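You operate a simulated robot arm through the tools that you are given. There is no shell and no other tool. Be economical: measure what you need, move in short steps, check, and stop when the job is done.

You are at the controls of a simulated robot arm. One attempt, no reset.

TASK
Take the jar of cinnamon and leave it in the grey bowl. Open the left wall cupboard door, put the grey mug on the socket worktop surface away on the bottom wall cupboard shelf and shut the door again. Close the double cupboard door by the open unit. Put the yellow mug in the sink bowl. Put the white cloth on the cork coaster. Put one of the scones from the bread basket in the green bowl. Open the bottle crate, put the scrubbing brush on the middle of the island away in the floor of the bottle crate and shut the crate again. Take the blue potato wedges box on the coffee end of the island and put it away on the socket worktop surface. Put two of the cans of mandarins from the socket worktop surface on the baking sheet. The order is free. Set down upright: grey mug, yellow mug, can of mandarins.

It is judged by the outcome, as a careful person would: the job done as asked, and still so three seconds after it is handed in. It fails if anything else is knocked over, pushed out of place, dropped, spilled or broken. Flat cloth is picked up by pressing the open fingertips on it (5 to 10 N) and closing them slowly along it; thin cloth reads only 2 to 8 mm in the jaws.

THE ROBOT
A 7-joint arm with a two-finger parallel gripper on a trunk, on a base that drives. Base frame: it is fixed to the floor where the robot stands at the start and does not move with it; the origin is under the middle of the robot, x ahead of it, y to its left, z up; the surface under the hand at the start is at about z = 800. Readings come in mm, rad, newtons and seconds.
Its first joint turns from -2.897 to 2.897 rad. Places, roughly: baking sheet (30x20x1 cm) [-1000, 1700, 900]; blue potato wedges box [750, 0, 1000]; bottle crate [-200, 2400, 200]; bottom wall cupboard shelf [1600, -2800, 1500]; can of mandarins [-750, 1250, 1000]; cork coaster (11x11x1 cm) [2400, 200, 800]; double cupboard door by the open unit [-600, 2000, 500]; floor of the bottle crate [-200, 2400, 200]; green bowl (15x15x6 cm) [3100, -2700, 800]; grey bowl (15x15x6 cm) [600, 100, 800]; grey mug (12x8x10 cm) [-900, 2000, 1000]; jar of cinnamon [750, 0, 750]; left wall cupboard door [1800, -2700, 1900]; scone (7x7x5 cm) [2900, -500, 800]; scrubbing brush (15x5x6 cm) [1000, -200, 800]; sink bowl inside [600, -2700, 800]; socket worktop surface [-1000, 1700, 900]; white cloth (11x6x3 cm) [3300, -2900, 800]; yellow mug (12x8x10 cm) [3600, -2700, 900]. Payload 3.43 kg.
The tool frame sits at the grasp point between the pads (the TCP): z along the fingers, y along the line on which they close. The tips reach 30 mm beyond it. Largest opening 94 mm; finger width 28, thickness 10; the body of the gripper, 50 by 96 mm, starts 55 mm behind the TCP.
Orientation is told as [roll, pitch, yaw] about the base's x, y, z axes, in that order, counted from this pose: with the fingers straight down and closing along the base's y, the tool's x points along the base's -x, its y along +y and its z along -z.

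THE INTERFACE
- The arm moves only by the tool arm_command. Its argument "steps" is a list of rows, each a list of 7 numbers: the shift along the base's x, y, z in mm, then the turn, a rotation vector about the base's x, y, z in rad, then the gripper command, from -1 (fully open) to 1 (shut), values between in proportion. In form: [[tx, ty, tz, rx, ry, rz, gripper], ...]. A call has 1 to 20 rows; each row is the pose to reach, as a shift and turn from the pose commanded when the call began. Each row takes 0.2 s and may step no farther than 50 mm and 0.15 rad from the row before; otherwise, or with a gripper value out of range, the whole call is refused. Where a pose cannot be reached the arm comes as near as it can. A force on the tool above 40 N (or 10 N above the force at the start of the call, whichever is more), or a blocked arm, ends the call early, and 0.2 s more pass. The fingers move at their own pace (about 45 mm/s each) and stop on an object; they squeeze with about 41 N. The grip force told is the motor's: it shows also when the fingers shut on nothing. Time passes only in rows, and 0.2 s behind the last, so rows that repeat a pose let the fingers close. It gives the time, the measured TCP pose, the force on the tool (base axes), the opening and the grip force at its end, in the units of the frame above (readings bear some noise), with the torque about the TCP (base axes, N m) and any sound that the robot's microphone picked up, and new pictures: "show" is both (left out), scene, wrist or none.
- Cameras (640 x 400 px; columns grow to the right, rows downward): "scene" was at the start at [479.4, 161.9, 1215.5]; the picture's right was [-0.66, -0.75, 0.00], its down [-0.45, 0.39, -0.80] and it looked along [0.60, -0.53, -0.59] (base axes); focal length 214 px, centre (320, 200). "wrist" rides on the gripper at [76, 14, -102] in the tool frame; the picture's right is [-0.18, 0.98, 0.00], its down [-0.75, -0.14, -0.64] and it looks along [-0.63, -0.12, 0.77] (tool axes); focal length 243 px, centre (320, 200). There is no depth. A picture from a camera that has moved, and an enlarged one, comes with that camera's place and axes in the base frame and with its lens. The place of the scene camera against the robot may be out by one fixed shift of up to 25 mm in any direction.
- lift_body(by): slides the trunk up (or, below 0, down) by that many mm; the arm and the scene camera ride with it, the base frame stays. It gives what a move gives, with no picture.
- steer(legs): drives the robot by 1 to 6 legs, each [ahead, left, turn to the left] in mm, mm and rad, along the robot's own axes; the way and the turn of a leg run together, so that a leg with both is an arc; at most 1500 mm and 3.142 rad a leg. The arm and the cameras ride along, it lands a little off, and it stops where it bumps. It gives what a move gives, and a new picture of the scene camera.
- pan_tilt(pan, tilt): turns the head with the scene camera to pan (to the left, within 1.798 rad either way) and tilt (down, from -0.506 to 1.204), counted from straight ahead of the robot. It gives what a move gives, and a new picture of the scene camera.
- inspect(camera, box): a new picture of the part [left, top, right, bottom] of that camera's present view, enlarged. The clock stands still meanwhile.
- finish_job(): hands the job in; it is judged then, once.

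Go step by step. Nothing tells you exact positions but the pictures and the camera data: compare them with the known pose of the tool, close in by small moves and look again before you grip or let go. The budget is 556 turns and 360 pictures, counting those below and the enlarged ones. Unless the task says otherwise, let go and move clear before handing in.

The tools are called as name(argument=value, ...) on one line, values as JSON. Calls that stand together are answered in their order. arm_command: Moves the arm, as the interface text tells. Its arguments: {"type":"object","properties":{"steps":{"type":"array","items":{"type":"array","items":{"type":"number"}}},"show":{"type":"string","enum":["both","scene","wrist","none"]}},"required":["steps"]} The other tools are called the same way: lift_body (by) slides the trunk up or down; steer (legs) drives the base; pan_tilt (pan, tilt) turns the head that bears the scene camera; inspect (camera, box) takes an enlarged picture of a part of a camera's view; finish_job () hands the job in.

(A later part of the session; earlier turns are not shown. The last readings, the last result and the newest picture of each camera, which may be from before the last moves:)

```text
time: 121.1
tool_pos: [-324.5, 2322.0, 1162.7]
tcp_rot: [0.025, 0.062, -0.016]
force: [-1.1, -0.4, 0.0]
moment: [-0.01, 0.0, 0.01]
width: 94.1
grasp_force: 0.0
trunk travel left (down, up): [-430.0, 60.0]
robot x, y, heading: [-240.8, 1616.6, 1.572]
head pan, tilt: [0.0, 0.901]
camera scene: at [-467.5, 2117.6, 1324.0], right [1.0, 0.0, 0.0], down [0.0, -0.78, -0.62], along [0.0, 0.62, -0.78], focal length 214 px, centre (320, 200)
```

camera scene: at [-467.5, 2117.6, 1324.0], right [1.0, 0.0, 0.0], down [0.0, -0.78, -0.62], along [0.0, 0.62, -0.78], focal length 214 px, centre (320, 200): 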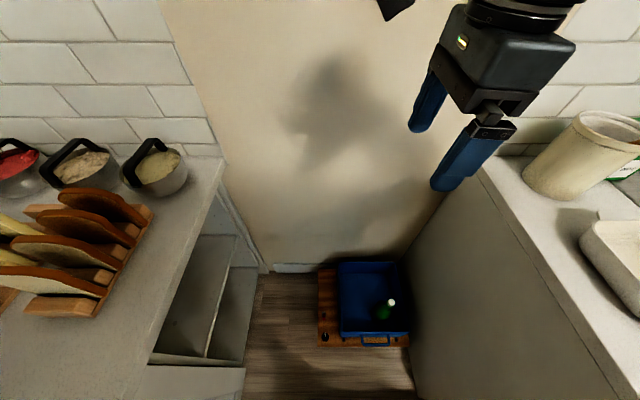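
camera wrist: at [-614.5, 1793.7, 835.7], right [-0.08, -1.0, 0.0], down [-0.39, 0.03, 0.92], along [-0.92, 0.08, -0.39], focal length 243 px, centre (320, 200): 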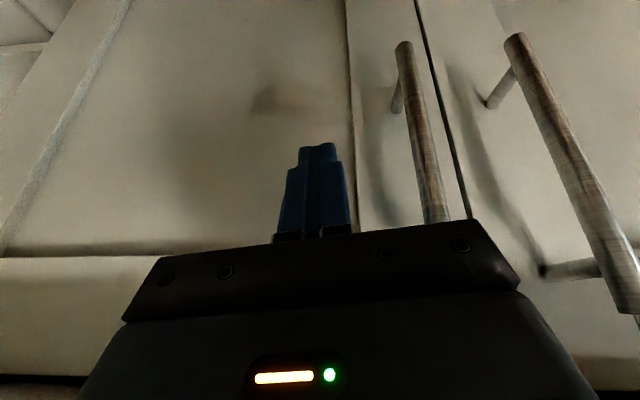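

Now in front of the crate. I'll pull the hand back a little and lower the trunk to view the crate from the wrist.

arm_command(steps=[[20, -40, 0, -0.02, -0.06, 0, -1], [50, -80, 0, -0.025, -0.06, 0, -1], [84, -105, 0, -0.025, -0.06, 0.016, -1], [84, -105, 0, -0.025, -0.06, 0.016, -1]], show="none")

lift_body(by=-430)

arm_command(steps=[[0, 0, -40, 0, 0, 0, -1], [0, 0, -80, 0, 0, 0, -1], [0, 0, -120, 0, 0, 0, -1], [0, 0, -160, 0, 0, 0, -1]])

```text
time: 122.1
tool_pos: [-245.5, 2217.7, 1161.0]
tcp_rot: [0.001, 0.001, -0.002]
force: [-0.6, -0.4, -0.2]
moment: [0.01, -0.03, -0.03]
width: 94.1
grasp_force: 0.1
out of reach, approached as far as the arm can: row 1, 2
trunk travel left (down, up): [-430.0, 60.0]
robot x, y, heading: [-243.2, 1613.9, 1.575]
head pan, tilt: [0.0, 0.901]
```

```text
refused: -430 is not a number from -400 to 400
```

```text
time: 123.1
tool_pos: [-240.4, 2219.4, 999.7]
tcp_rot: [0.001, 0.001, -0.002]
force: [-0.5, 0.2, 0.0]
moment: [-0.01, 0.02, 0.0]
width: 93.9
grasp_force: 0.2
trunk travel left (down, up): [-430.0, 60.0]
robot x, y, heading: [-242.0, 1617.7, 1.577]
head pan, tilt: [0.0, 0.901]
camera scene: at [-467.5, 2117.7, 1324.1], right [1.0, 0.0, 0.0], down [0.0, -0.78, -0.62], along [0.0, 0.62, -0.78], focal length 214 px, centre (320, 200)
camera wrist: at [-316.9, 2234.0, 1102.2], right [0.19, 0.98, 0.0], down [0.75, -0.14, 0.64], along [0.63, -0.12, -0.77], focal length 243 px, centre (320, 200)
```

scene: 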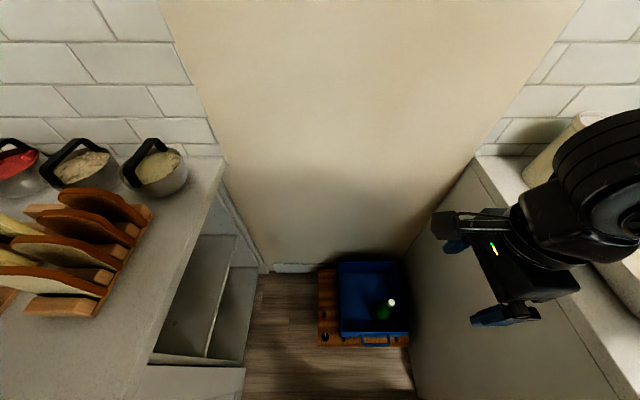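
wrist: 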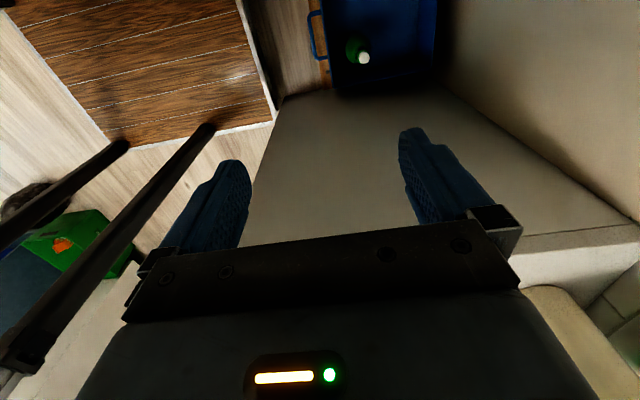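

Before lowering further I need to know where the elbow is relative to the stove counter.

pan_tilt(pan=-1.2, tilt=0.4)

```text
time: 124.5
tool_pos: [-241.4, 2218.8, 999.9]
tcp_rot: [-0.001, 0.0, -0.001]
force: [0.5, -0.3, 0.3]
moment: [-0.01, 0.03, 0.02]
width: 93.9
grasp_force: 0.1
trunk travel left (down, up): [-430.0, 60.0]
robot x, y, heading: [-244.2, 1619.2, 1.577]
head pan, tilt: [-1.201, 0.4]
camera scene: at [-381.0, 2076.0, 1366.9], right [0.36, -0.93, 0.0], down [-0.36, -0.14, -0.92], along [0.86, 0.34, -0.39], focal length 214 px, centre (320, 200)
```

scene: 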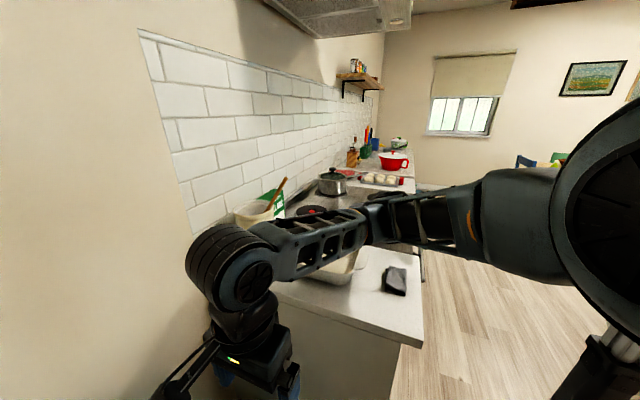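

The elbow sits over the stove counter, so lowering here would crash into it. I'll step back and left, so a longer reach keeps the elbow over free floor.

steer(legs=[[-218, 0, 0], [0, 125, 0]])

arm_command(steps=[[30, 35, 20, 0, 0, 0, -1], [60, 70, 40, 0, 0, 0, -1], [85, 110, 60, 0, 0, 0, -1], [110, 150, 60, 0, 0, 0, -1], [125, 190, 60, 0, 0, 0, -1], [130, 205, 60, 0, 0, 0, -1], [130, 205, 60, 0, 0, 0, -1]])

```text
time: 127.0
tool_pos: [-366.4, 1997.4, 999.4]
tcp_rot: [0.001, 0.001, 0.005]
force: [-0.1, -0.8, 0.0]
moment: [0.01, 0.0, -0.02]
width: 94.1
grasp_force: 0.1
trunk travel left (down, up): [-430.0, 60.0]
robot x, y, heading: [-368.3, 1393.5, 1.584]
head pan, tilt: [-1.201, 0.4]
camera scene: at [-505.5, 1852.4, 1367.0], right [0.37, -0.93, 0.0], down [-0.36, -0.14, -0.92], along [0.86, 0.34, -0.39], focal length 214 px, centre (320, 200)
```

scene: 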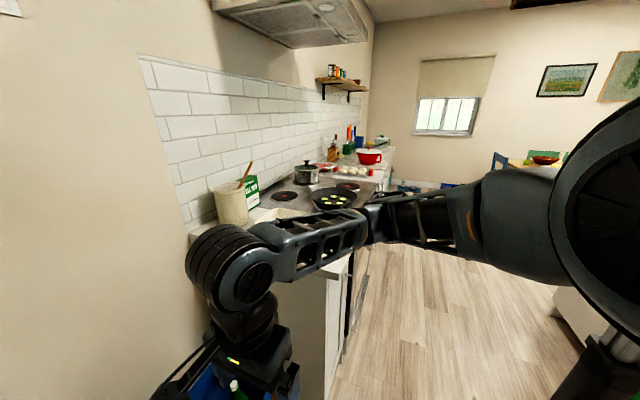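

```text
refused: row 1 steps farther than a row can; nothing moved
```

arm_command(steps=[[28, 35, 10, 0, 0, 0, -1], [55, 70, 20, 0, 0, 0, -1], [80, 110, 30, 0, 0, 0, -1], [105, 150, 30, 0, 0, 0, -1], [120, 190, 30, 0, 0, 0, -1], [126, 205, 30, 0, 0, 0, -1], [126, 205, 30, 0, 0, 0, -1]])

```text
time: 128.6
tool_pos: [-240.0, 2200.6, 1027.3]
tcp_rot: [0.0, 0.001, 0.007]
force: [-0.8, 0.3, -0.2]
moment: [0.01, 0.01, -0.01]
width: 94.3
grasp_force: 0.0
trunk travel left (down, up): [-430.0, 60.0]
robot x, y, heading: [-365.2, 1391.2, 1.579]
head pan, tilt: [-1.201, 0.4]
camera scene: at [-505.6, 1852.3, 1367.0], right [0.37, -0.93, 0.0], down [-0.36, -0.14, -0.92], along [0.86, 0.34, -0.39], focal length 214 px, centre (320, 200)
camera wrist: at [-317.2, 2216.4, 1129.6], right [0.18, 0.98, 0.0], down [0.76, -0.14, 0.64], along [0.63, -0.11, -0.77], focal length 243 px, centre (320, 200)
```

scene: 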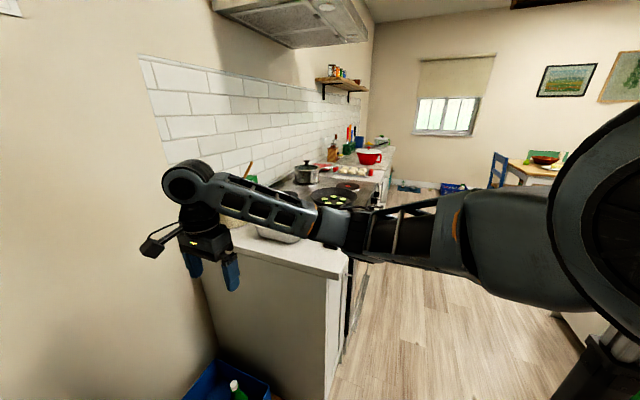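
wrist: 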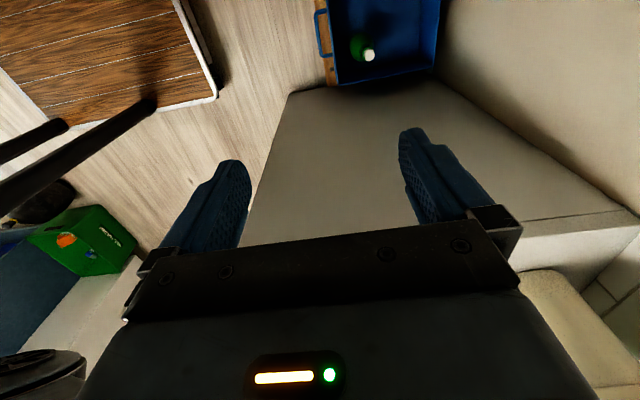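

The elbow would be just in front of the counter corner, which is too tight. I'll back up another 110 mm and re-extend.

steer(legs=[[-110, 0, 0]])

arm_command(steps=[[0, 40, 0, 0, 0, 0, -1], [0, 80, 0, 0, 0, 0, -1], [0, 105, 0, 0, 0, 0, -1], [0, 105, 0, 0, 0, 0, -1]], show="scene")

```text
time: 129.8
tool_pos: [-237.5, 2093.7, 1027.9]
tcp_rot: [-0.002, 0.002, 0.002]
force: [0.2, 0.5, 0.7]
moment: [0.0, 0.0, 0.0]
width: 93.9
grasp_force: 0.0
trunk travel left (down, up): [-430.0, 60.0]
robot x, y, heading: [-365.2, 1283.4, 1.577]
head pan, tilt: [-1.201, 0.4]
camera scene: at [-503.1, 1745.8, 1366.9], right [0.37, -0.93, 0.0], down [-0.36, -0.14, -0.92], along [0.86, 0.34, -0.39], focal length 214 px, centre (320, 200)
```

scene: 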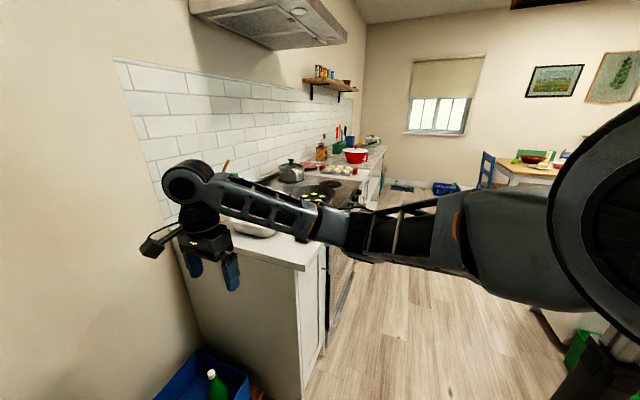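

```text
time: 130.8
tool_pos: [-240.7, 2201.8, 1025.0]
tcp_rot: [0.0, 0.001, 0.003]
force: [-0.1, -0.4, -0.3]
moment: [-0.01, -0.02, 0.03]
width: 94.1
grasp_force: 0.0
trunk travel left (down, up): [-430.0, 60.0]
robot x, y, heading: [-361.8, 1284.3, 1.576]
head pan, tilt: [-1.201, 0.4]
camera scene: at [-503.3, 1745.6, 1366.9], right [0.37, -0.93, 0.0], down [-0.36, -0.14, -0.92], along [0.86, 0.34, -0.39], focal length 214 px, centre (320, 200)
```

scene: 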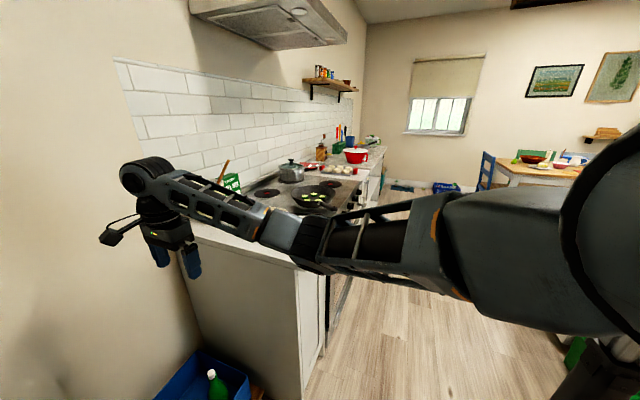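

The elbow is now near [-90, 1935], clear of the counter. I'll lower the trunk in two stages.

lift_body(by=-200)

pan_tilt(pan=-0.8, tilt=0.6)

```text
time: 132.9
tool_pos: [-240.8, 2202.2, 825.8]
tcp_rot: [0.001, 0.001, 0.004]
force: [0.3, -0.8, -0.3]
moment: [-0.02, -0.02, -0.03]
width: 94.1
grasp_force: 0.1
trunk travel left (down, up): [-230.0, 260.0]
robot x, y, heading: [-364.9, 1286.7, 1.578]
head pan, tilt: [-1.201, 0.4]
```

```text
time: 133.8
tool_pos: [-241.0, 2200.5, 826.0]
tcp_rot: [0.001, 0.003, 0.003]
force: [0.6, 0.8, -0.1]
moment: [0.01, 0.02, -0.01]
width: 93.9
grasp_force: 0.1
trunk travel left (down, up): [-230.0, 260.0]
robot x, y, heading: [-362.1, 1284.7, 1.576]
head pan, tilt: [-0.799, 0.6]
camera scene: at [-526.3, 1773.6, 1148.8], right [0.7, -0.71, 0.0], down [-0.4, -0.4, -0.83], along [0.59, 0.58, -0.56], focal length 214 px, centre (320, 200)
```

scene: 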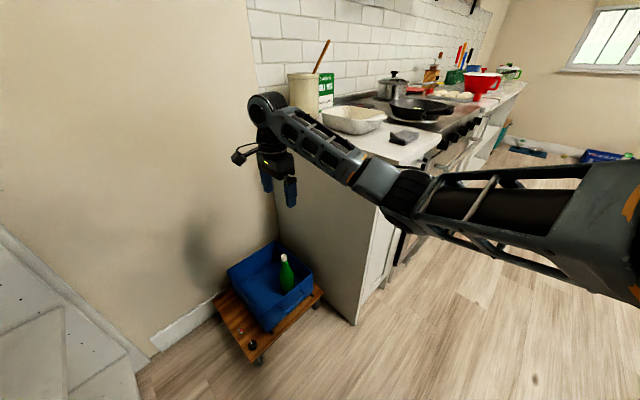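

Clear. Lower the trunk the rest of the way.

lift_body(by=-230)

arm_command(steps=[[0, -20, -40, 0, 0, 0, -1], [0, -20, -80, 0, 0, 0, -1], [0, -20, -100, 0, 0, 0, -1]])

```text
time: 136.2
tool_pos: [-239.7, 2202.0, 596.2]
tcp_rot: [0.0, 0.001, 0.004]
force: [-0.1, -0.1, -0.2]
moment: [0.01, 0.04, -0.01]
width: 93.8
grasp_force: 0.0
trunk travel left (down, up): [0.0, 490.0]
robot x, y, heading: [-361.9, 1285.6, 1.58]
head pan, tilt: [-0.799, 0.6]
```

```text
time: 137.0
tool_pos: [-242.7, 2181.2, 495.0]
tcp_rot: [-0.002, 0.001, 0.004]
force: [-0.5, -0.1, 0.0]
moment: [0.01, -0.01, -0.01]
width: 94.0
grasp_force: 0.1
trunk travel left (down, up): [0.0, 490.0]
robot x, y, heading: [-364.8, 1287.6, 1.575]
head pan, tilt: [-0.799, 0.6]
camera scene: at [-526.3, 1773.6, 918.8], right [0.7, -0.71, 0.0], down [-0.4, -0.4, -0.83], along [0.59, 0.58, -0.56], focal length 214 px, centre (320, 200)
camera wrist: at [-318.7, 2196.1, 597.5], right [0.18, 0.98, 0.0], down [0.76, -0.14, 0.64], along [0.63, -0.12, -0.77], focal length 243 px, centre (320, 200)
```

scene: 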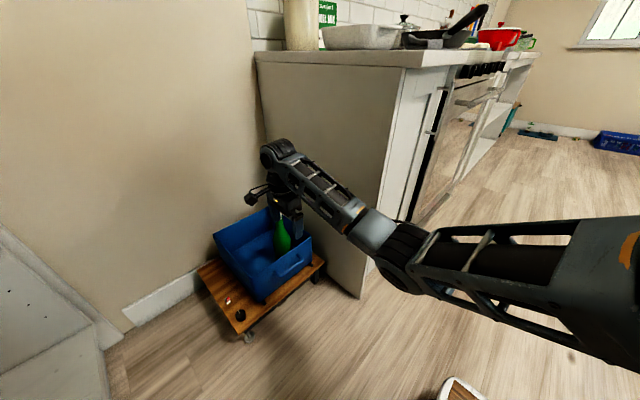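
wrist: 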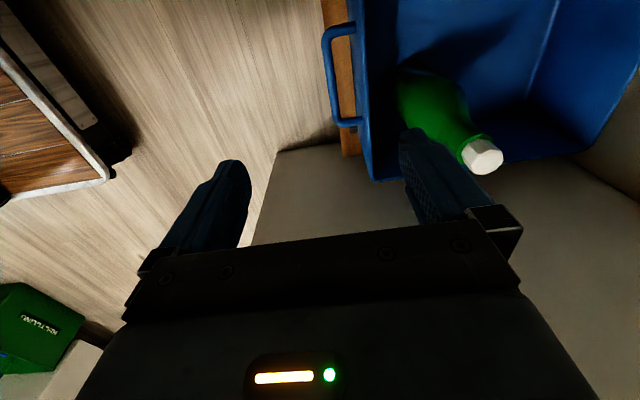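

The handle bar is near y ≈ 2190 and z ≈ 230. I'll come lower in front of it to see it side-on.

arm_command(steps=[[0, -45, -10, 0, 0, 0, -0.3], [0, -75, -45, 0, 0, 0, 0.2], [0, -80, -90, 0, 0, 0, 0.36], [0, -80, -130, 0, 0, 0, 0.36], [0, -80, -165, 0, 0, 0, 0.36]])

```text
time: 138.2
tool_pos: [-239.9, 2102.6, 327.7]
tcp_rot: [0.001, 0.002, 0.001]
force: [0.5, -0.2, 0.3]
moment: [-0.02, 0.01, -0.02]
width: 30.1
grasp_force: 0.1
trunk travel left (down, up): [0.0, 490.0]
robot x, y, heading: [-362.1, 1284.9, 1.575]
head pan, tilt: [-0.799, 0.6]
camera scene: at [-526.3, 1773.6, 918.8], right [0.7, -0.71, 0.0], down [-0.4, -0.4, -0.83], along [0.59, 0.58, -0.56], focal length 214 px, centre (320, 200)
camera wrist: at [-316.1, 2117.9, 430.2], right [0.18, 0.98, 0.0], down [0.76, -0.14, 0.64], along [0.63, -0.12, -0.77], focal length 243 px, centre (320, 200)
```

scene: 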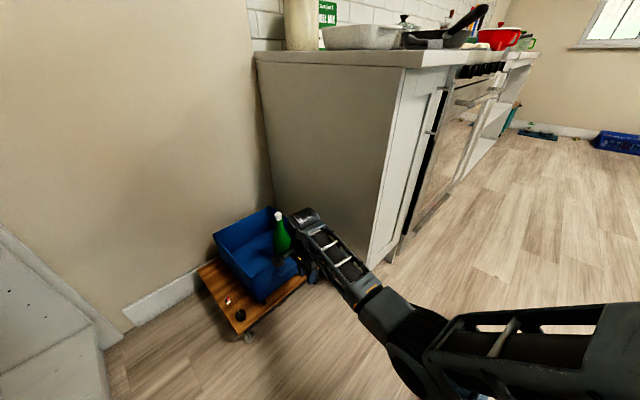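
wrist: 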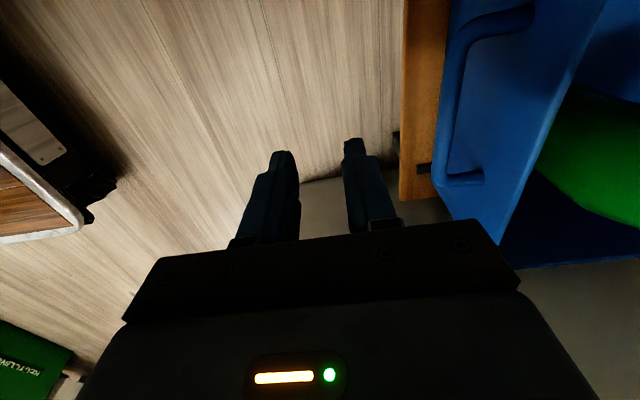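

The bar is at about [-245, 2191, 272], 30 mm in front of the crate's face with the rim at ~313. I'll come over it and lower with a narrow opening.

arm_command(steps=[[0, 5, 35, 0, 0, 0, 0.45], [-3, 45, 40, 0, 0, 0, 0.45], [-5, 75, 40, 0, 0, 0, 0.45], [-5, 87, 30, 0, 0, 0, 0.45], [-5, 87, 0, 0, 0, 0, 0.45], [-5, 87, 0, 0, 0, 0, 0.45]], show="wrist")

```text
time: 139.6
tool_pos: [-247.3, 2187.9, 329.1]
tcp_rot: [-0.002, 0.002, 0.005]
force: [0.1, -0.2, 0.7]
moment: [0.04, -0.01, 0.01]
width: 25.8
grasp_force: 0.0
trunk travel left (down, up): [0.0, 490.0]
robot x, y, heading: [-362.0, 1287.8, 1.58]
head pan, tilt: [-0.799, 0.6]
camera wrist: at [-323.4, 2201.8, 430.8], right [0.18, 0.98, 0.0], down [0.76, -0.14, 0.64], along [0.63, -0.12, -0.77], focal length 243 px, centre (320, 200)
```

wrist: 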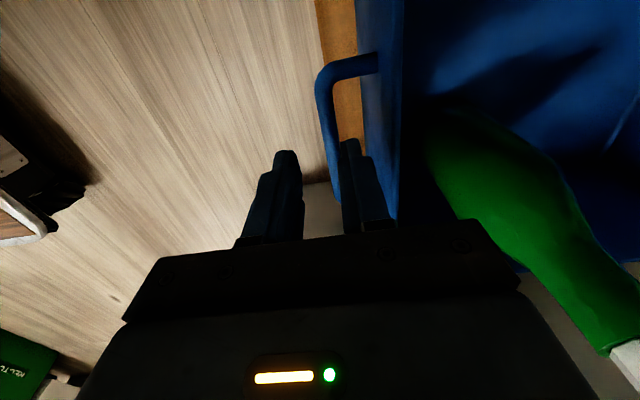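

Aligned. Lower over the bar and pinch it.

arm_command(steps=[[0, 3, -15, 0, 0, 0, 0.45], [0, 3, -30, 0, 0, 0, 0.45], [0, 3, -42, 0, 0, 0, 0.45], [0, 3, -42, 0, 0, 0, 1], [0, 3, -42, 0, 0, 0, 1], [0, 3, -42, 0, 0, 0, 1]], show="wrist")

```text
time: 141.0
tool_pos: [-245.3, 2192.1, 289.9]
tcp_rot: [0.0, 0.001, 0.003]
force: [0.5, 4.2, -2.7]
moment: [0.13, -0.08, -0.03]
width: 11.9
grasp_force: 45.1
trunk travel left (down, up): [0.0, 490.0]
robot x, y, heading: [-361.0, 1286.2, 1.582]
head pan, tilt: [-0.799, 0.6]
camera wrist: at [-322.0, 2207.1, 390.9], right [0.18, 0.98, 0.0], down [0.76, -0.14, 0.64], along [0.63, -0.12, -0.77], focal length 243 px, centre (320, 200)
```

wrist: 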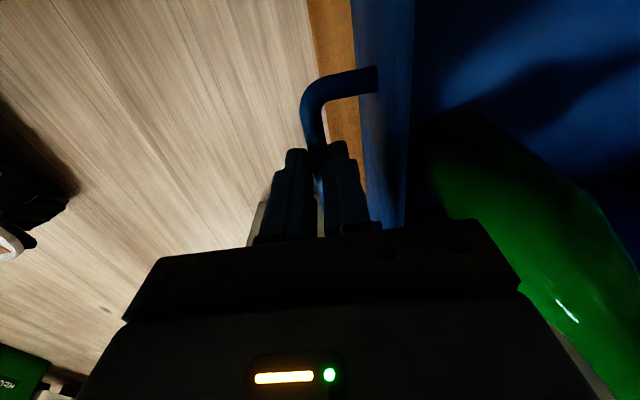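

The bar is gripped (12 mm). I'll pull gently towards me.

arm_command(steps=[[0, -8, 0, 0, 0, 0, 1], [0, -16, 0, 0, 0, 0, 1], [0, -26, 0, 0, 0, 0, 1], [0, -38, 0, 0, 0, 0, 1], [0, -50, 0, 0, 0, 0, 1], [0, -62, 0, 0, 0, 0, 1]])

```text
time: 142.4
tool_pos: [-245.4, 2129.8, 288.9]
tcp_rot: [0.001, -0.002, 0.001]
force: [13.2, 0.7, -0.1]
moment: [0.03, 0.16, 0.15]
width: 11.4
grasp_force: 45.0
trunk travel left (down, up): [0.0, 490.0]
robot x, y, heading: [-360.5, 1285.4, 1.578]
head pan, tilt: [-0.799, 0.6]
camera scene: at [-526.2, 1773.6, 918.9], right [0.7, -0.71, 0.0], down [-0.4, -0.4, -0.82], along [0.59, 0.58, -0.57], focal length 214 px, centre (320, 200)
camera wrist: at [-322.0, 2144.7, 390.9], right [0.18, 0.98, 0.0], down [0.75, -0.14, 0.64], along [0.63, -0.12, -0.77], focal length 243 px, centre (320, 200)
```

scene: 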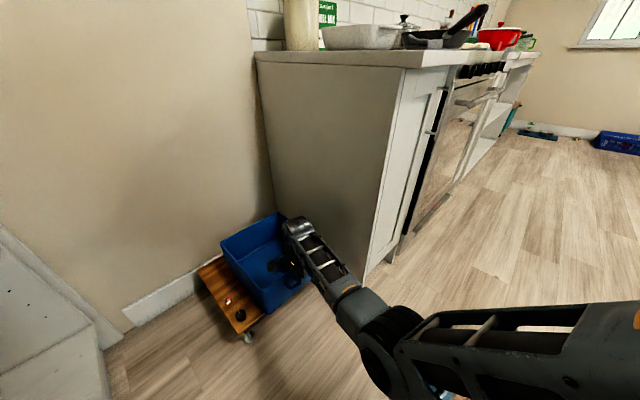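
wrist: 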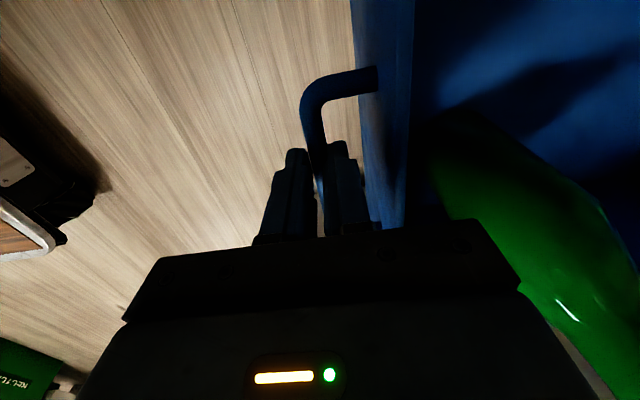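

The crate slides out on its runners while the base stays put. I'll pull it out further with a slight x drift to relieve the side force.

arm_command(steps=[[2, -12, 0, 0, 0, 0, 1], [3, -25, 0, 0, 0, 0, 1], [4, -38, 0, 0, 0, 0, 1], [5, -51, 0, 0, 0, 0, 1], [6, -64, 0, 0, 0, 0, 1], [7, -77, 0, 0, 0, 0, 1], [8, -90, 0, 0, 0, 0, 1]], show="scene")

```text
time: 144.0
tool_pos: [-239.4, 2039.5, 287.0]
tcp_rot: [-0.001, 0.003, 0.006]
force: [-35.1, -1.6, 5.6]
moment: [0.01, 0.78, -0.37]
width: 11.4
grasp_force: 44.6
trunk travel left (down, up): [0.0, 490.0]
robot x, y, heading: [-362.0, 1279.3, 1.577]
head pan, tilt: [-0.799, 0.6]
camera scene: at [-526.6, 1773.5, 918.7], right [0.7, -0.71, 0.0], down [-0.4, -0.4, -0.83], along [0.59, 0.58, -0.56], focal length 214 px, centre (320, 200)
```

scene: 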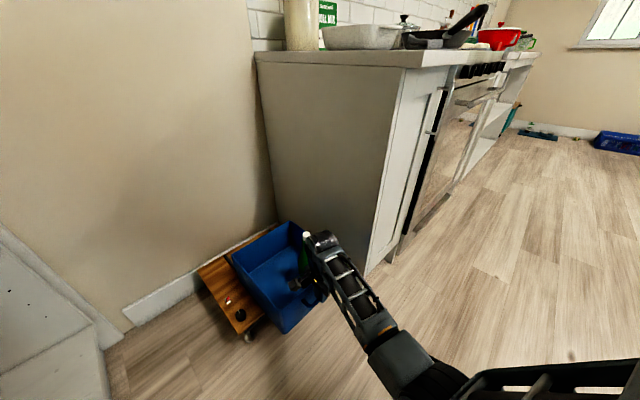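

Pulled out about 150 mm. I'll relax the side force, release the bar, and rise to look.

arm_command(steps=[[-3, -5, 0, 0, 0, 0, 1], [-6, -10, 0, 0, 0, 0, 1], [-6, -10, 0, 0, 0, 0, 0.45], [-6, -10, 0, 0, 0, 0, 0.45], [-6, -10, 20, 0, 0, 0, 0.45], [-6, -10, 50, 0, 0, 0, 0.45], [-6, -50, 80, 0, 0, 0, 0.45], [-6, -60, 125, 0, 0, 0, 0.45], [-6, -60, 170, 0, 0, 0, -1], [-6, -60, 210, 0, 0, 0, -1]])

pan_tilt(pan=-0.3, tilt=0.9)

```text
time: 146.2
tool_pos: [-228.7, 1996.1, 407.2]
tcp_rot: [0.029, -0.027, 0.0]
force: [-0.1, 1.1, -0.5]
moment: [0.0, 0.02, -0.01]
width: 78.5
grasp_force: 0.1
out of reach, approached as far as the arm can: row 8, 9, 10
trunk travel left (down, up): [0.0, 490.0]
robot x, y, heading: [-366.7, 1287.4, 1.582]
head pan, tilt: [-0.799, 0.6]
camera scene: at [-526.4, 1773.5, 918.7], right [0.7, -0.71, 0.0], down [-0.4, -0.4, -0.83], along [0.59, 0.58, -0.56], focal length 214 px, centre (320, 200)
camera wrist: at [-308.0, 2009.1, 507.4], right [0.18, 0.98, 0.03], down [0.74, -0.16, 0.66], along [0.65, -0.1, -0.75], focal length 243 px, centre (320, 200)
```

scene: 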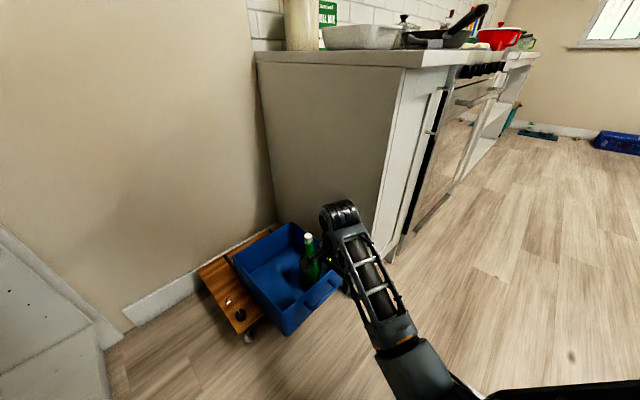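
wrist: 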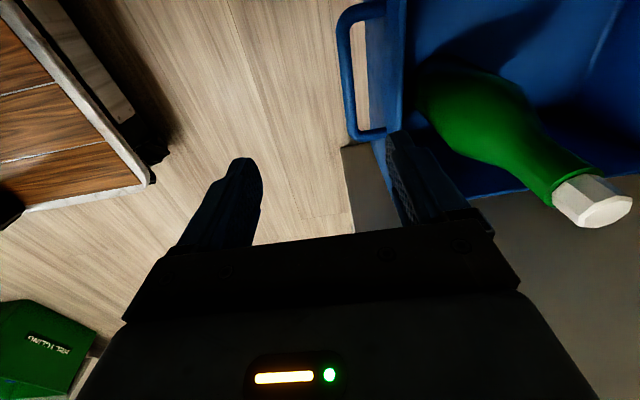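

```text
time: 147.2
tool_pos: [-228.8, 1996.5, 407.5]
tcp_rot: [0.028, -0.026, 0.003]
force: [0.2, 0.3, 0.3]
moment: [0.0, -0.02, 0.01]
width: 93.9
grasp_force: 0.0
trunk travel left (down, up): [0.0, 490.0]
robot x, y, heading: [-364.9, 1285.9, 1.579]
head pan, tilt: [-0.3, 0.901]
camera scene: at [-567.4, 1783.8, 894.0], right [0.96, -0.29, 0.0], down [-0.23, -0.75, -0.62], along [0.18, 0.59, -0.78], focal length 214 px, centre (320, 200)
```

scene: 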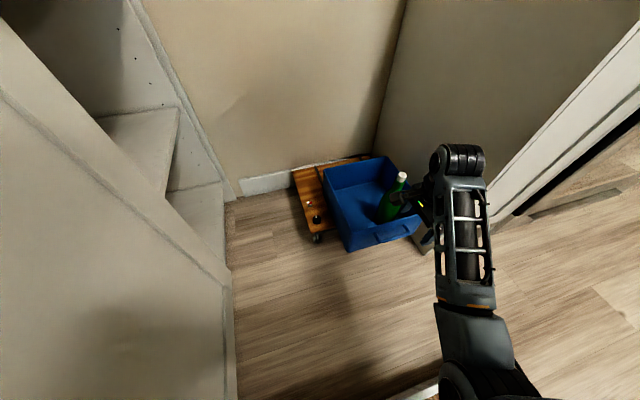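

The crate is open, with free floor left of the bottle. Now I'll raise the arm and go round to the far side of the island for the brush.

lift_body(by=400)

arm_command(steps=[[0, 15, 40, 0, 0, 0, -1], [-30, 20, 80, 0, 0, 0, -1], [-60, 20, 120, 0, 0, 0, -1], [-95, 10, 150, 0, 0, 0, -1], [-130, 0, 180, 0, 0, 0, -1], [-130, -40, 200, 0, 0, 0, -1], [-130, -80, 220, 0, 0, 0, -1]], show="none")

pan_tilt(pan=-1.57, tilt=0.6)

```text
time: 151.0
tool_pos: [-228.7, 1996.9, 805.4]
tcp_rot: [0.028, -0.026, 0.001]
force: [0.8, 0.2, 1.2]
moment: [-0.02, -0.01, 0.02]
width: 94.0
grasp_force: 0.0
trunk travel left (down, up): [-400.0, 90.0]
robot x, y, heading: [-361.2, 1286.7, 1.576]
head pan, tilt: [-0.3, 0.901]
```

```text
refused: row 2 steps farther than a row can; nothing moved
```

```text
time: 152.4
tool_pos: [-228.7, 1998.2, 807.5]
tcp_rot: [0.029, -0.026, 0.001]
force: [-0.2, 0.4, -0.7]
moment: [-0.01, 0.09, -0.01]
width: 94.0
grasp_force: 0.1
trunk travel left (down, up): [-400.0, 90.0]
robot x, y, heading: [-362.0, 1285.8, 1.579]
head pan, tilt: [-1.571, 0.6]
camera scene: at [-500.9, 1712.2, 1318.7], right [0.01, -1.0, 0.0], down [-0.57, 0.0, -0.82], along [0.82, 0.01, -0.57], focal length 214 px, centre (320, 200)
```

scene: 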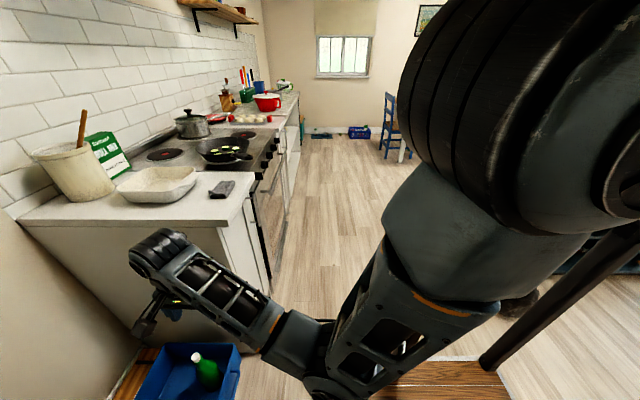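

arm_command(steps=[[0, 10, 40, 0, 0, 0, -1], [-25, 15, 75, 0, 0, 0, -1], [-50, 15, 115, 0, 0, 0, -1], [-80, 10, 150, 0, 0, 0, -1], [-115, 0, 180, 0, 0, 0, -1], [-130, -30, 210, 0, 0, 0, -1], [-130, -60, 240, 0, 0, 0, -1], [-130, -60, 260, 0, 0, 0, -1]], show="none")

steer(legs=[[0, -1100, 0]])

```text
time: 154.4
tool_pos: [-323.2, 1919.5, 1045.3]
tcp_rot: [-0.047, -0.15, -0.01]
force: [-0.2, -0.2, -0.2]
moment: [0.0, -0.03, 0.04]
width: 93.8
grasp_force: 0.0
trunk travel left (down, up): [-400.0, 90.0]
robot x, y, heading: [-366.3, 1284.5, 1.577]
head pan, tilt: [-1.571, 0.6]
stopped in row 8: the arm was blocked; the commanded pose is now the measured one
```

```text
time: 160.1
tool_pos: [765.3, 1948.6, 1045.6]
tcp_rot: [-0.049, -0.149, 0.026]
force: [-0.1, -0.3, -0.3]
moment: [0.02, 0.0, -0.04]
width: 93.8
grasp_force: 0.1
trunk travel left (down, up): [-400.0, 90.0]
robot x, y, heading: [746.4, 1316.7, 1.615]
head pan, tilt: [-1.571, 0.6]
camera scene: at [596.5, 1735.7, 1318.7], right [0.04, -1.0, 0.0], down [-0.56, -0.02, -0.83], along [0.82, 0.04, -0.56], focal length 214 px, centre (320, 200)
```

scene: 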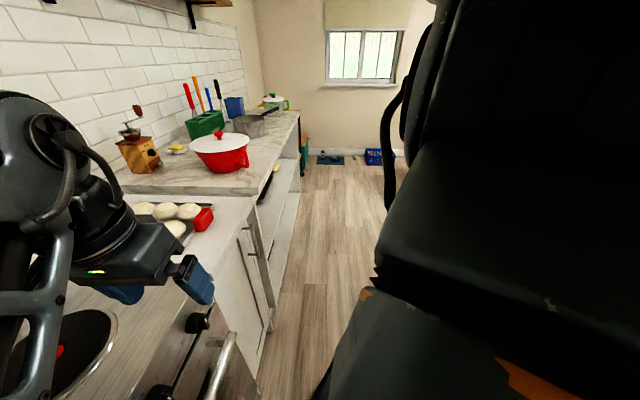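

The hand is close to the stove front, so I'll back off slightly, turn to face -x here, then continue along the corridor backwards.

steer(legs=[[-60, 0, 0], [0, 0, 1.527], [-950, 0, 0]])

pan_tilt(pan=0.9, tilt=0.6)

```text
time: 169.2
tool_pos: [1063.6, 1288.3, 1044.6]
tcp_rot: [-0.048, -0.15, 1.543]
force: [1.4, -0.1, -0.7]
moment: [-0.01, 0.01, 0.0]
width: 94.1
grasp_force: 0.1
trunk travel left (down, up): [-400.0, 90.0]
robot x, y, heading: [1696.9, 1238.8, 3.132]
head pan, tilt: [-1.571, 0.6]
camera scene: at [1264.7, 1120.2, 1318.7], right [1.0, -0.01, 0.0], down [-0.01, -0.56, -0.83], along [0.01, 0.83, -0.56], focal length 214 px, centre (320, 200)
```

scene: 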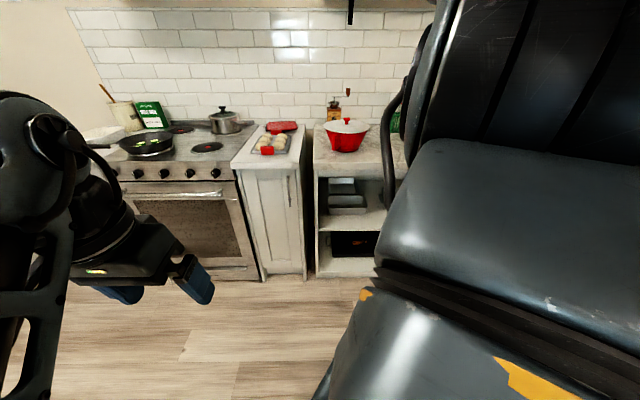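

```text
time: 171.5
tool_pos: [1063.5, 1288.9, 1046.0]
tcp_rot: [-0.049, -0.152, 1.543]
force: [0.4, 0.4, -0.2]
moment: [0.0, 0.02, 0.03]
width: 93.8
grasp_force: 0.0
trunk travel left (down, up): [-400.0, 90.0]
robot x, y, heading: [1697.8, 1238.7, 3.136]
head pan, tilt: [0.901, 0.6]
camera scene: at [1208.2, 963.1, 1318.7], right [-0.78, 0.63, 0.0], down [0.36, 0.44, -0.83], along [-0.52, -0.64, -0.56], focal length 214 px, centre (320, 200)
```

scene: 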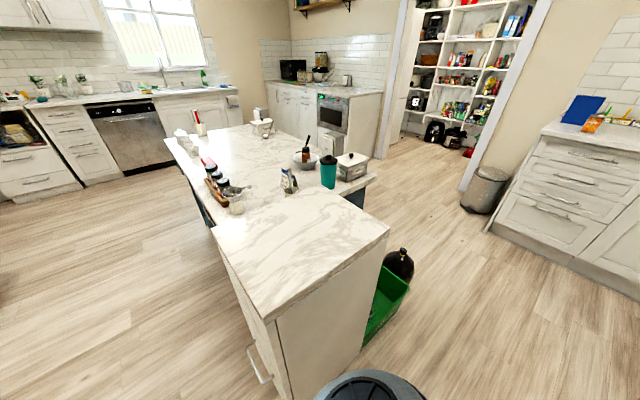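

The corridor on this side of the island is clear. I'll slide along it to the brush.

steer(legs=[[0, 1440, 0]])

pan_tilt(pan=0.0, tilt=0.75)

```text
time: 178.7
tool_pos: [1047.3, -159.4, 1046.7]
tcp_rot: [-0.048, -0.15, 1.538]
force: [-0.7, -0.4, -0.2]
moment: [0.04, -0.03, 0.01]
width: 93.7
grasp_force: 0.0
trunk travel left (down, up): [-400.0, 90.0]
robot x, y, heading: [1679.9, -214.7, 3.128]
head pan, tilt: [0.901, 0.6]
camera scene: at [1189.4, -485.1, 1318.7], right [-0.77, 0.63, 0.0], down [0.36, 0.44, -0.83], along [-0.52, -0.64, -0.56], focal length 214 px, centre (320, 200)
```

scene: 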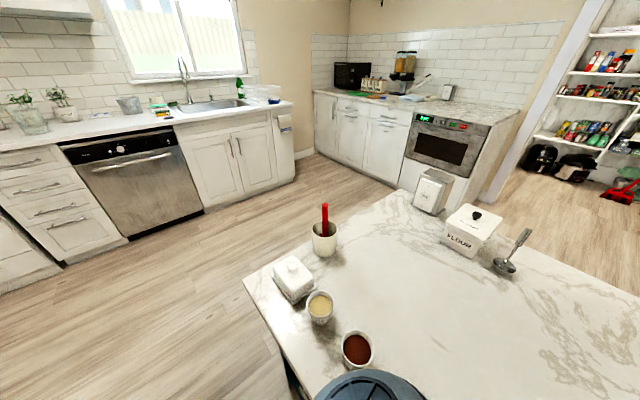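

```text
time: 179.9
tool_pos: [1046.0, -158.8, 1045.7]
tcp_rot: [-0.048, -0.15, 1.539]
force: [-0.2, -0.5, 0.3]
moment: [-0.04, 0.01, 0.0]
width: 93.9
grasp_force: 0.1
trunk travel left (down, up): [-400.0, 90.0]
robot x, y, heading: [1678.1, -211.1, 3.126]
head pan, tilt: [0.0, 0.75]
camera scene: at [1162.4, -415.5, 1305.9], right [0.01, 1.0, 0.0], down [0.68, -0.01, -0.73], along [-0.73, 0.01, -0.68], focal length 214 px, centre (320, 200)
```

scene: 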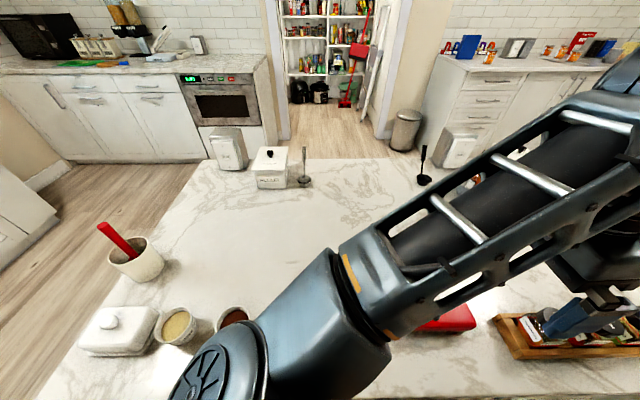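

The brush lies along y near [1026, -211]. I'll straighten the hand, keep its closing axis along x, and go above the brush.

arm_command(steps=[[-10, -25, 0, -0.07, 0.02, 0.01, -1], [-19, -52, 0, -0.15, 0.048, 0.03, -1], [-19, -52, -30, -0.15, 0.048, 0.03, -1], [-19, -52, -30, -0.15, 0.048, 0.03, -1]])

```text
time: 181.1
tool_pos: [1039.4, -168.2, 1002.5]
tcp_rot: [-0.038, -0.06, 1.487]
force: [-0.7, -0.5, -0.4]
moment: [0.0, 0.02, 0.01]
width: 94.0
grasp_force: 0.2
trunk travel left (down, up): [-400.0, 90.0]
robot x, y, heading: [1682.0, -211.5, 3.128]
head pan, tilt: [0.0, 0.75]
stopped in row 4: the arm was blocked; the commanded pose is now the measured one
camera scene: at [1162.4, -415.5, 1305.8], right [0.01, 1.0, 0.0], down [0.68, -0.01, -0.73], along [-0.73, 0.01, -0.68], focal length 214 px, centre (320, 200)
camera wrist: at [1014.7, -248.0, 1099.7], right [-0.96, 0.27, -0.03], down [0.18, 0.7, 0.69], along [0.2, 0.66, -0.72], focal length 243 px, centre (320, 200)
```

scene: 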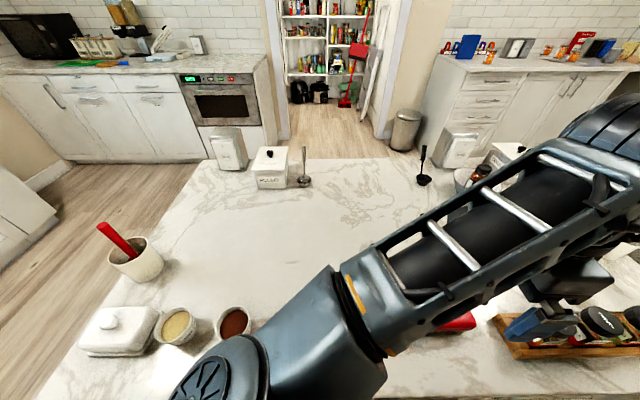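
wrist: 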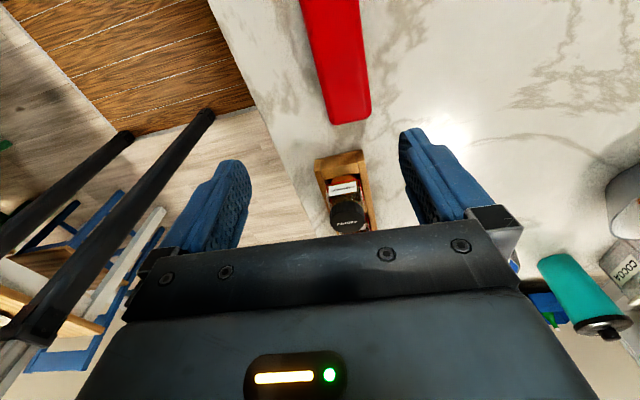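

The wrist joint is near its limit at this turn. I'll back up slightly and rotate the hand the other way round (by +π).

steer(legs=[[-80, 0, 0]])

arm_command(steps=[[-10, -10, 20, -0.02, 0.03, 0.12, -1], [-20, -20, 40, -0.05, 0.04, 0.26, -1], [-30, -30, 60, -0.06, 0.04, 0.4, -1], [-40, -40, 80, -0.06, 0.04, 0.54, -1], [-50, -40, 80, -0.06, 0.04, 0.68, -1], [-60, -40, 80, -0.06, 0.04, 0.82, -1], [-70, -40, 80, -0.06, 0.04, 0.96, -1], [-80, -40, 80, -0.06, 0.04, 1.1, -1], [-80, -40, 80, -0.06, 0.04, 1.24, -1], [-80, -40, 80, -0.06, 0.04, 1.38, -1], [-80, -40, 80, -0.06, 0.04, 1.52, -1], [-80, -40, 80, -0.06, 0.04, 1.65, -1]], show="none")

```text
time: 182.2
tool_pos: [1122.0, -170.3, 1003.9]
tcp_rot: [-0.039, -0.06, 1.486]
force: [-0.6, -0.4, 0.7]
moment: [0.0, -0.02, 0.0]
width: 93.8
grasp_force: 0.1
trunk travel left (down, up): [-400.0, 90.0]
robot x, y, heading: [1760.4, -211.4, 3.126]
head pan, tilt: [0.0, 0.75]
camera scene: at [1243.9, -417.1, 1305.8], right [0.01, 1.0, 0.0], down [0.68, -0.01, -0.73], along [-0.73, 0.01, -0.68], focal length 214 px, centre (320, 200)
```

scene: 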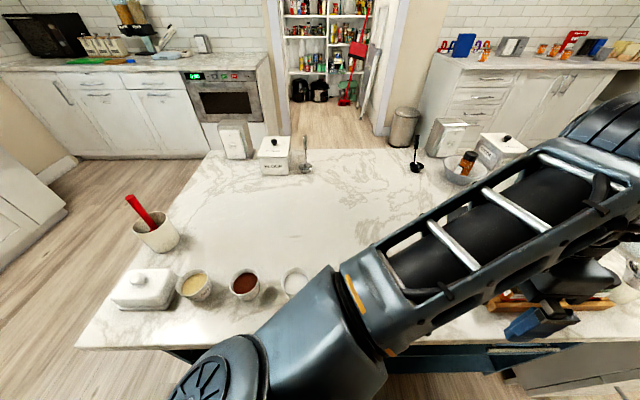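

```text
time: 183.1
tool_pos: [1112.8, -168.5, 1038.7]
tcp_rot: [-0.12, -0.108, 1.911]
force: [-0.5, 0.4, 1.0]
moment: [0.0, 0.0, 0.03]
width: 94.1
grasp_force: 0.0
trunk travel left (down, up): [-400.0, 90.0]
robot x, y, heading: [1760.7, -219.0, 3.131]
head pan, tilt: [0.0, 0.75]
stopped in row 4: the arm was blocked; the commanded pose is now the measured one
```

Still blocked, so I'll extend outward to free the arm posture first.

arm_command(steps=[[-40, 0, 10, 0, 0, 0, -1], [-80, 0, 20, 0, 0, 0, -1], [-120, 0, 30, 0, 0, 0, -1], [-160, 0, 30, 0, 0, 0, -1], [-190, 0, 30, 0, 0, 0, -1], [-190, 0, 30, 0, 0, 0.1, -1], [-190, 0, 30, 0, 0, 0.2, -1], [-190, 0, 30, 0, 0, 0.3, -1]])

```text
time: 184.8
tool_pos: [922.2, -170.1, 1068.1]
tcp_rot: [-0.119, -0.105, 2.216]
force: [0.5, 1.4, -0.2]
moment: [-0.02, 0.02, -0.01]
width: 93.9
grasp_force: 0.1
trunk travel left (down, up): [-400.0, 90.0]
robot x, y, heading: [1757.5, -214.5, 3.125]
head pan, tilt: [0.0, 0.75]
camera scene: at [1243.9, -417.0, 1305.8], right [0.01, 1.0, 0.0], down [0.68, -0.01, -0.73], along [-0.73, 0.01, -0.68], focal length 214 px, centre (320, 200)
camera wrist: at [953.1, -254.3, 1159.7], right [-0.9, -0.43, -0.1], down [-0.36, 0.58, 0.73], along [-0.26, 0.69, -0.68], focal length 243 px, centre (320, 200)
```

scene: 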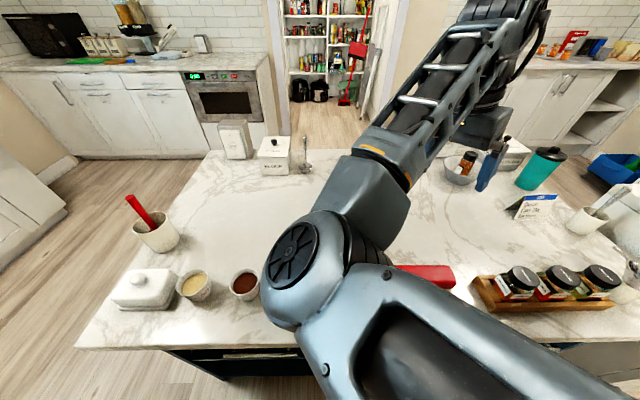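
wrist: 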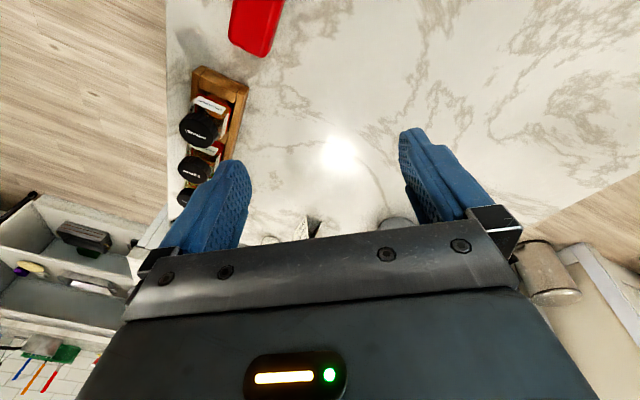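

The arm moves freely when extended. I'll finish turning the hand round here, also levelling it, and watch the elbow.

arm_command(steps=[[0, 0, 5, 0, 0, 0.14, -1], [0, 0, 10, 0, 0, 0.28, -1], [0, 0, 15, 0, 0, 0.42, -1], [0, 0, 20, 0, 0, 0.56, -1], [0, 0, 20, 0, 0, 0.7, -1], [0, 0, 20, 0, 0, 0.84, -1], [0, 0, 20, 0, 0, 0.98, -1], [0, 0, 20, 0, 0, 1.12, -1], [0, 0, 20, 0, 0, 1.26, -1], [0, 0, 20, 0, 0, 1.4, -1], [0, 0, 20, 0, 0, 1.54, -1], [0, 0, 20, 0, 0, 1.68, -1], [0, 0, 20, 0, 0, 1.82, -1], [0, 0, 20, 0, 0, 1.96, -1], [0, 0, 20, 0, 0, 2.1, -1], [0, 0, 20, 0, 0, 2.24, -1], [0, 0, 20, 0, 0, 2.38, -1], [0, 0, 20, 0, 0, 2.5, -1]], show="scene")

```text
time: 188.7
tool_pos: [922.9, -168.8, 1087.9]
tcp_rot: [-0.118, -0.106, -1.566]
force: [0.2, -0.9, 0.6]
moment: [0.02, -0.02, 0.01]
width: 94.0
grasp_force: 0.1
trunk travel left (down, up): [-400.0, 90.0]
robot x, y, heading: [1760.0, -214.6, 3.128]
head pan, tilt: [0.0, 0.75]
camera scene: at [1244.0, -417.1, 1305.8], right [0.01, 1.0, 0.0], down [0.68, -0.01, -0.73], along [-0.73, 0.01, -0.68], focal length 214 px, centre (320, 200)
```

scene: 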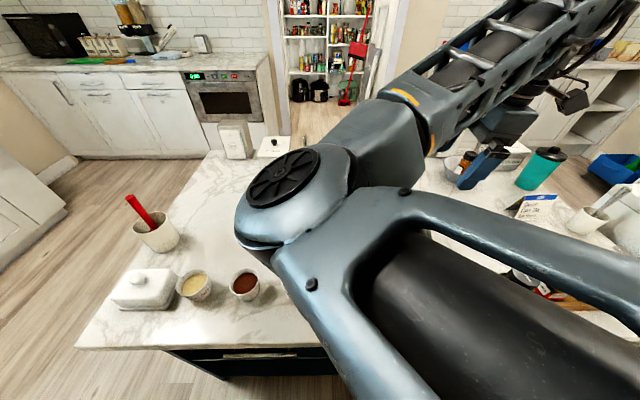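

Good: the elbow is up out of the way. I'll level the hand and go over the brush.

arm_command(steps=[[0, 0, 0, 0.05, -0.06, 0, -1], [30, -12, 0, 0.106, -0.118, 0, -1], [65, -27, 0, 0.106, -0.118, 0, -1], [103, -42, 0, 0.106, -0.118, 0, -1], [103, -42, -40, 0.106, -0.118, 0, -1], [103, -42, -40, 0.106, -0.118, 0, -1]])

```text
time: 189.8
tool_pos: [1029.5, -149.2, 1071.2]
tcp_rot: [-0.01, -0.02, -1.733]
force: [0.8, 0.6, 0.4]
moment: [-0.01, 0.02, 0.03]
width: 94.1
grasp_force: 0.0
trunk travel left (down, up): [-400.0, 90.0]
robot x, y, heading: [1762.8, -212.8, 3.125]
head pan, tilt: [0.0, 0.75]
stopped in row 5: the arm was blocked; the commanded pose is now the measured one
camera scene: at [1244.0, -416.5, 1306.0], right [0.01, 1.0, 0.0], down [0.68, -0.01, -0.73], along [-0.73, 0.01, -0.68], focal length 214 px, centre (320, 200)
camera wrist: at [1056.1, -72.4, 1172.4], right [0.94, -0.34, -0.01], down [-0.25, -0.71, 0.66], along [-0.23, -0.62, -0.75], focal length 243 px, centre (320, 200)
```

scene: 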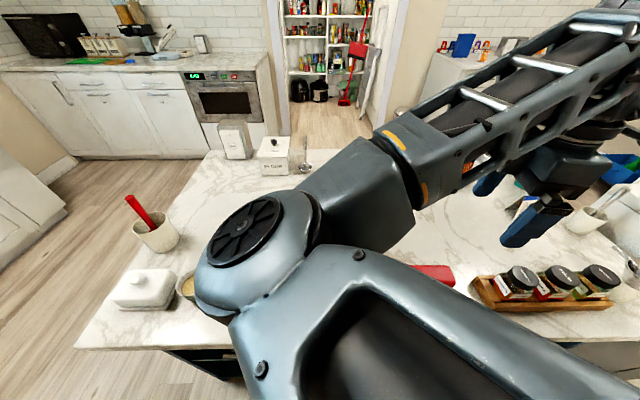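
wrist: 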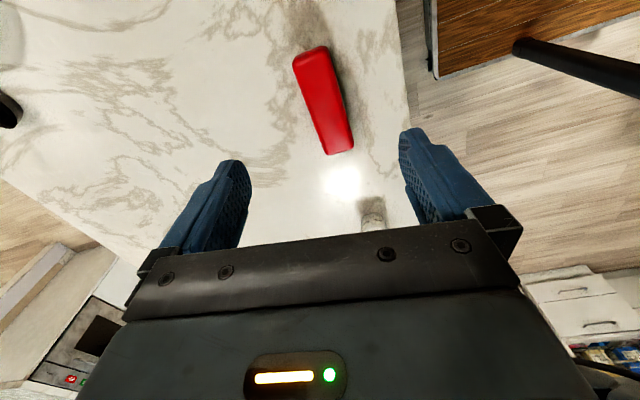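

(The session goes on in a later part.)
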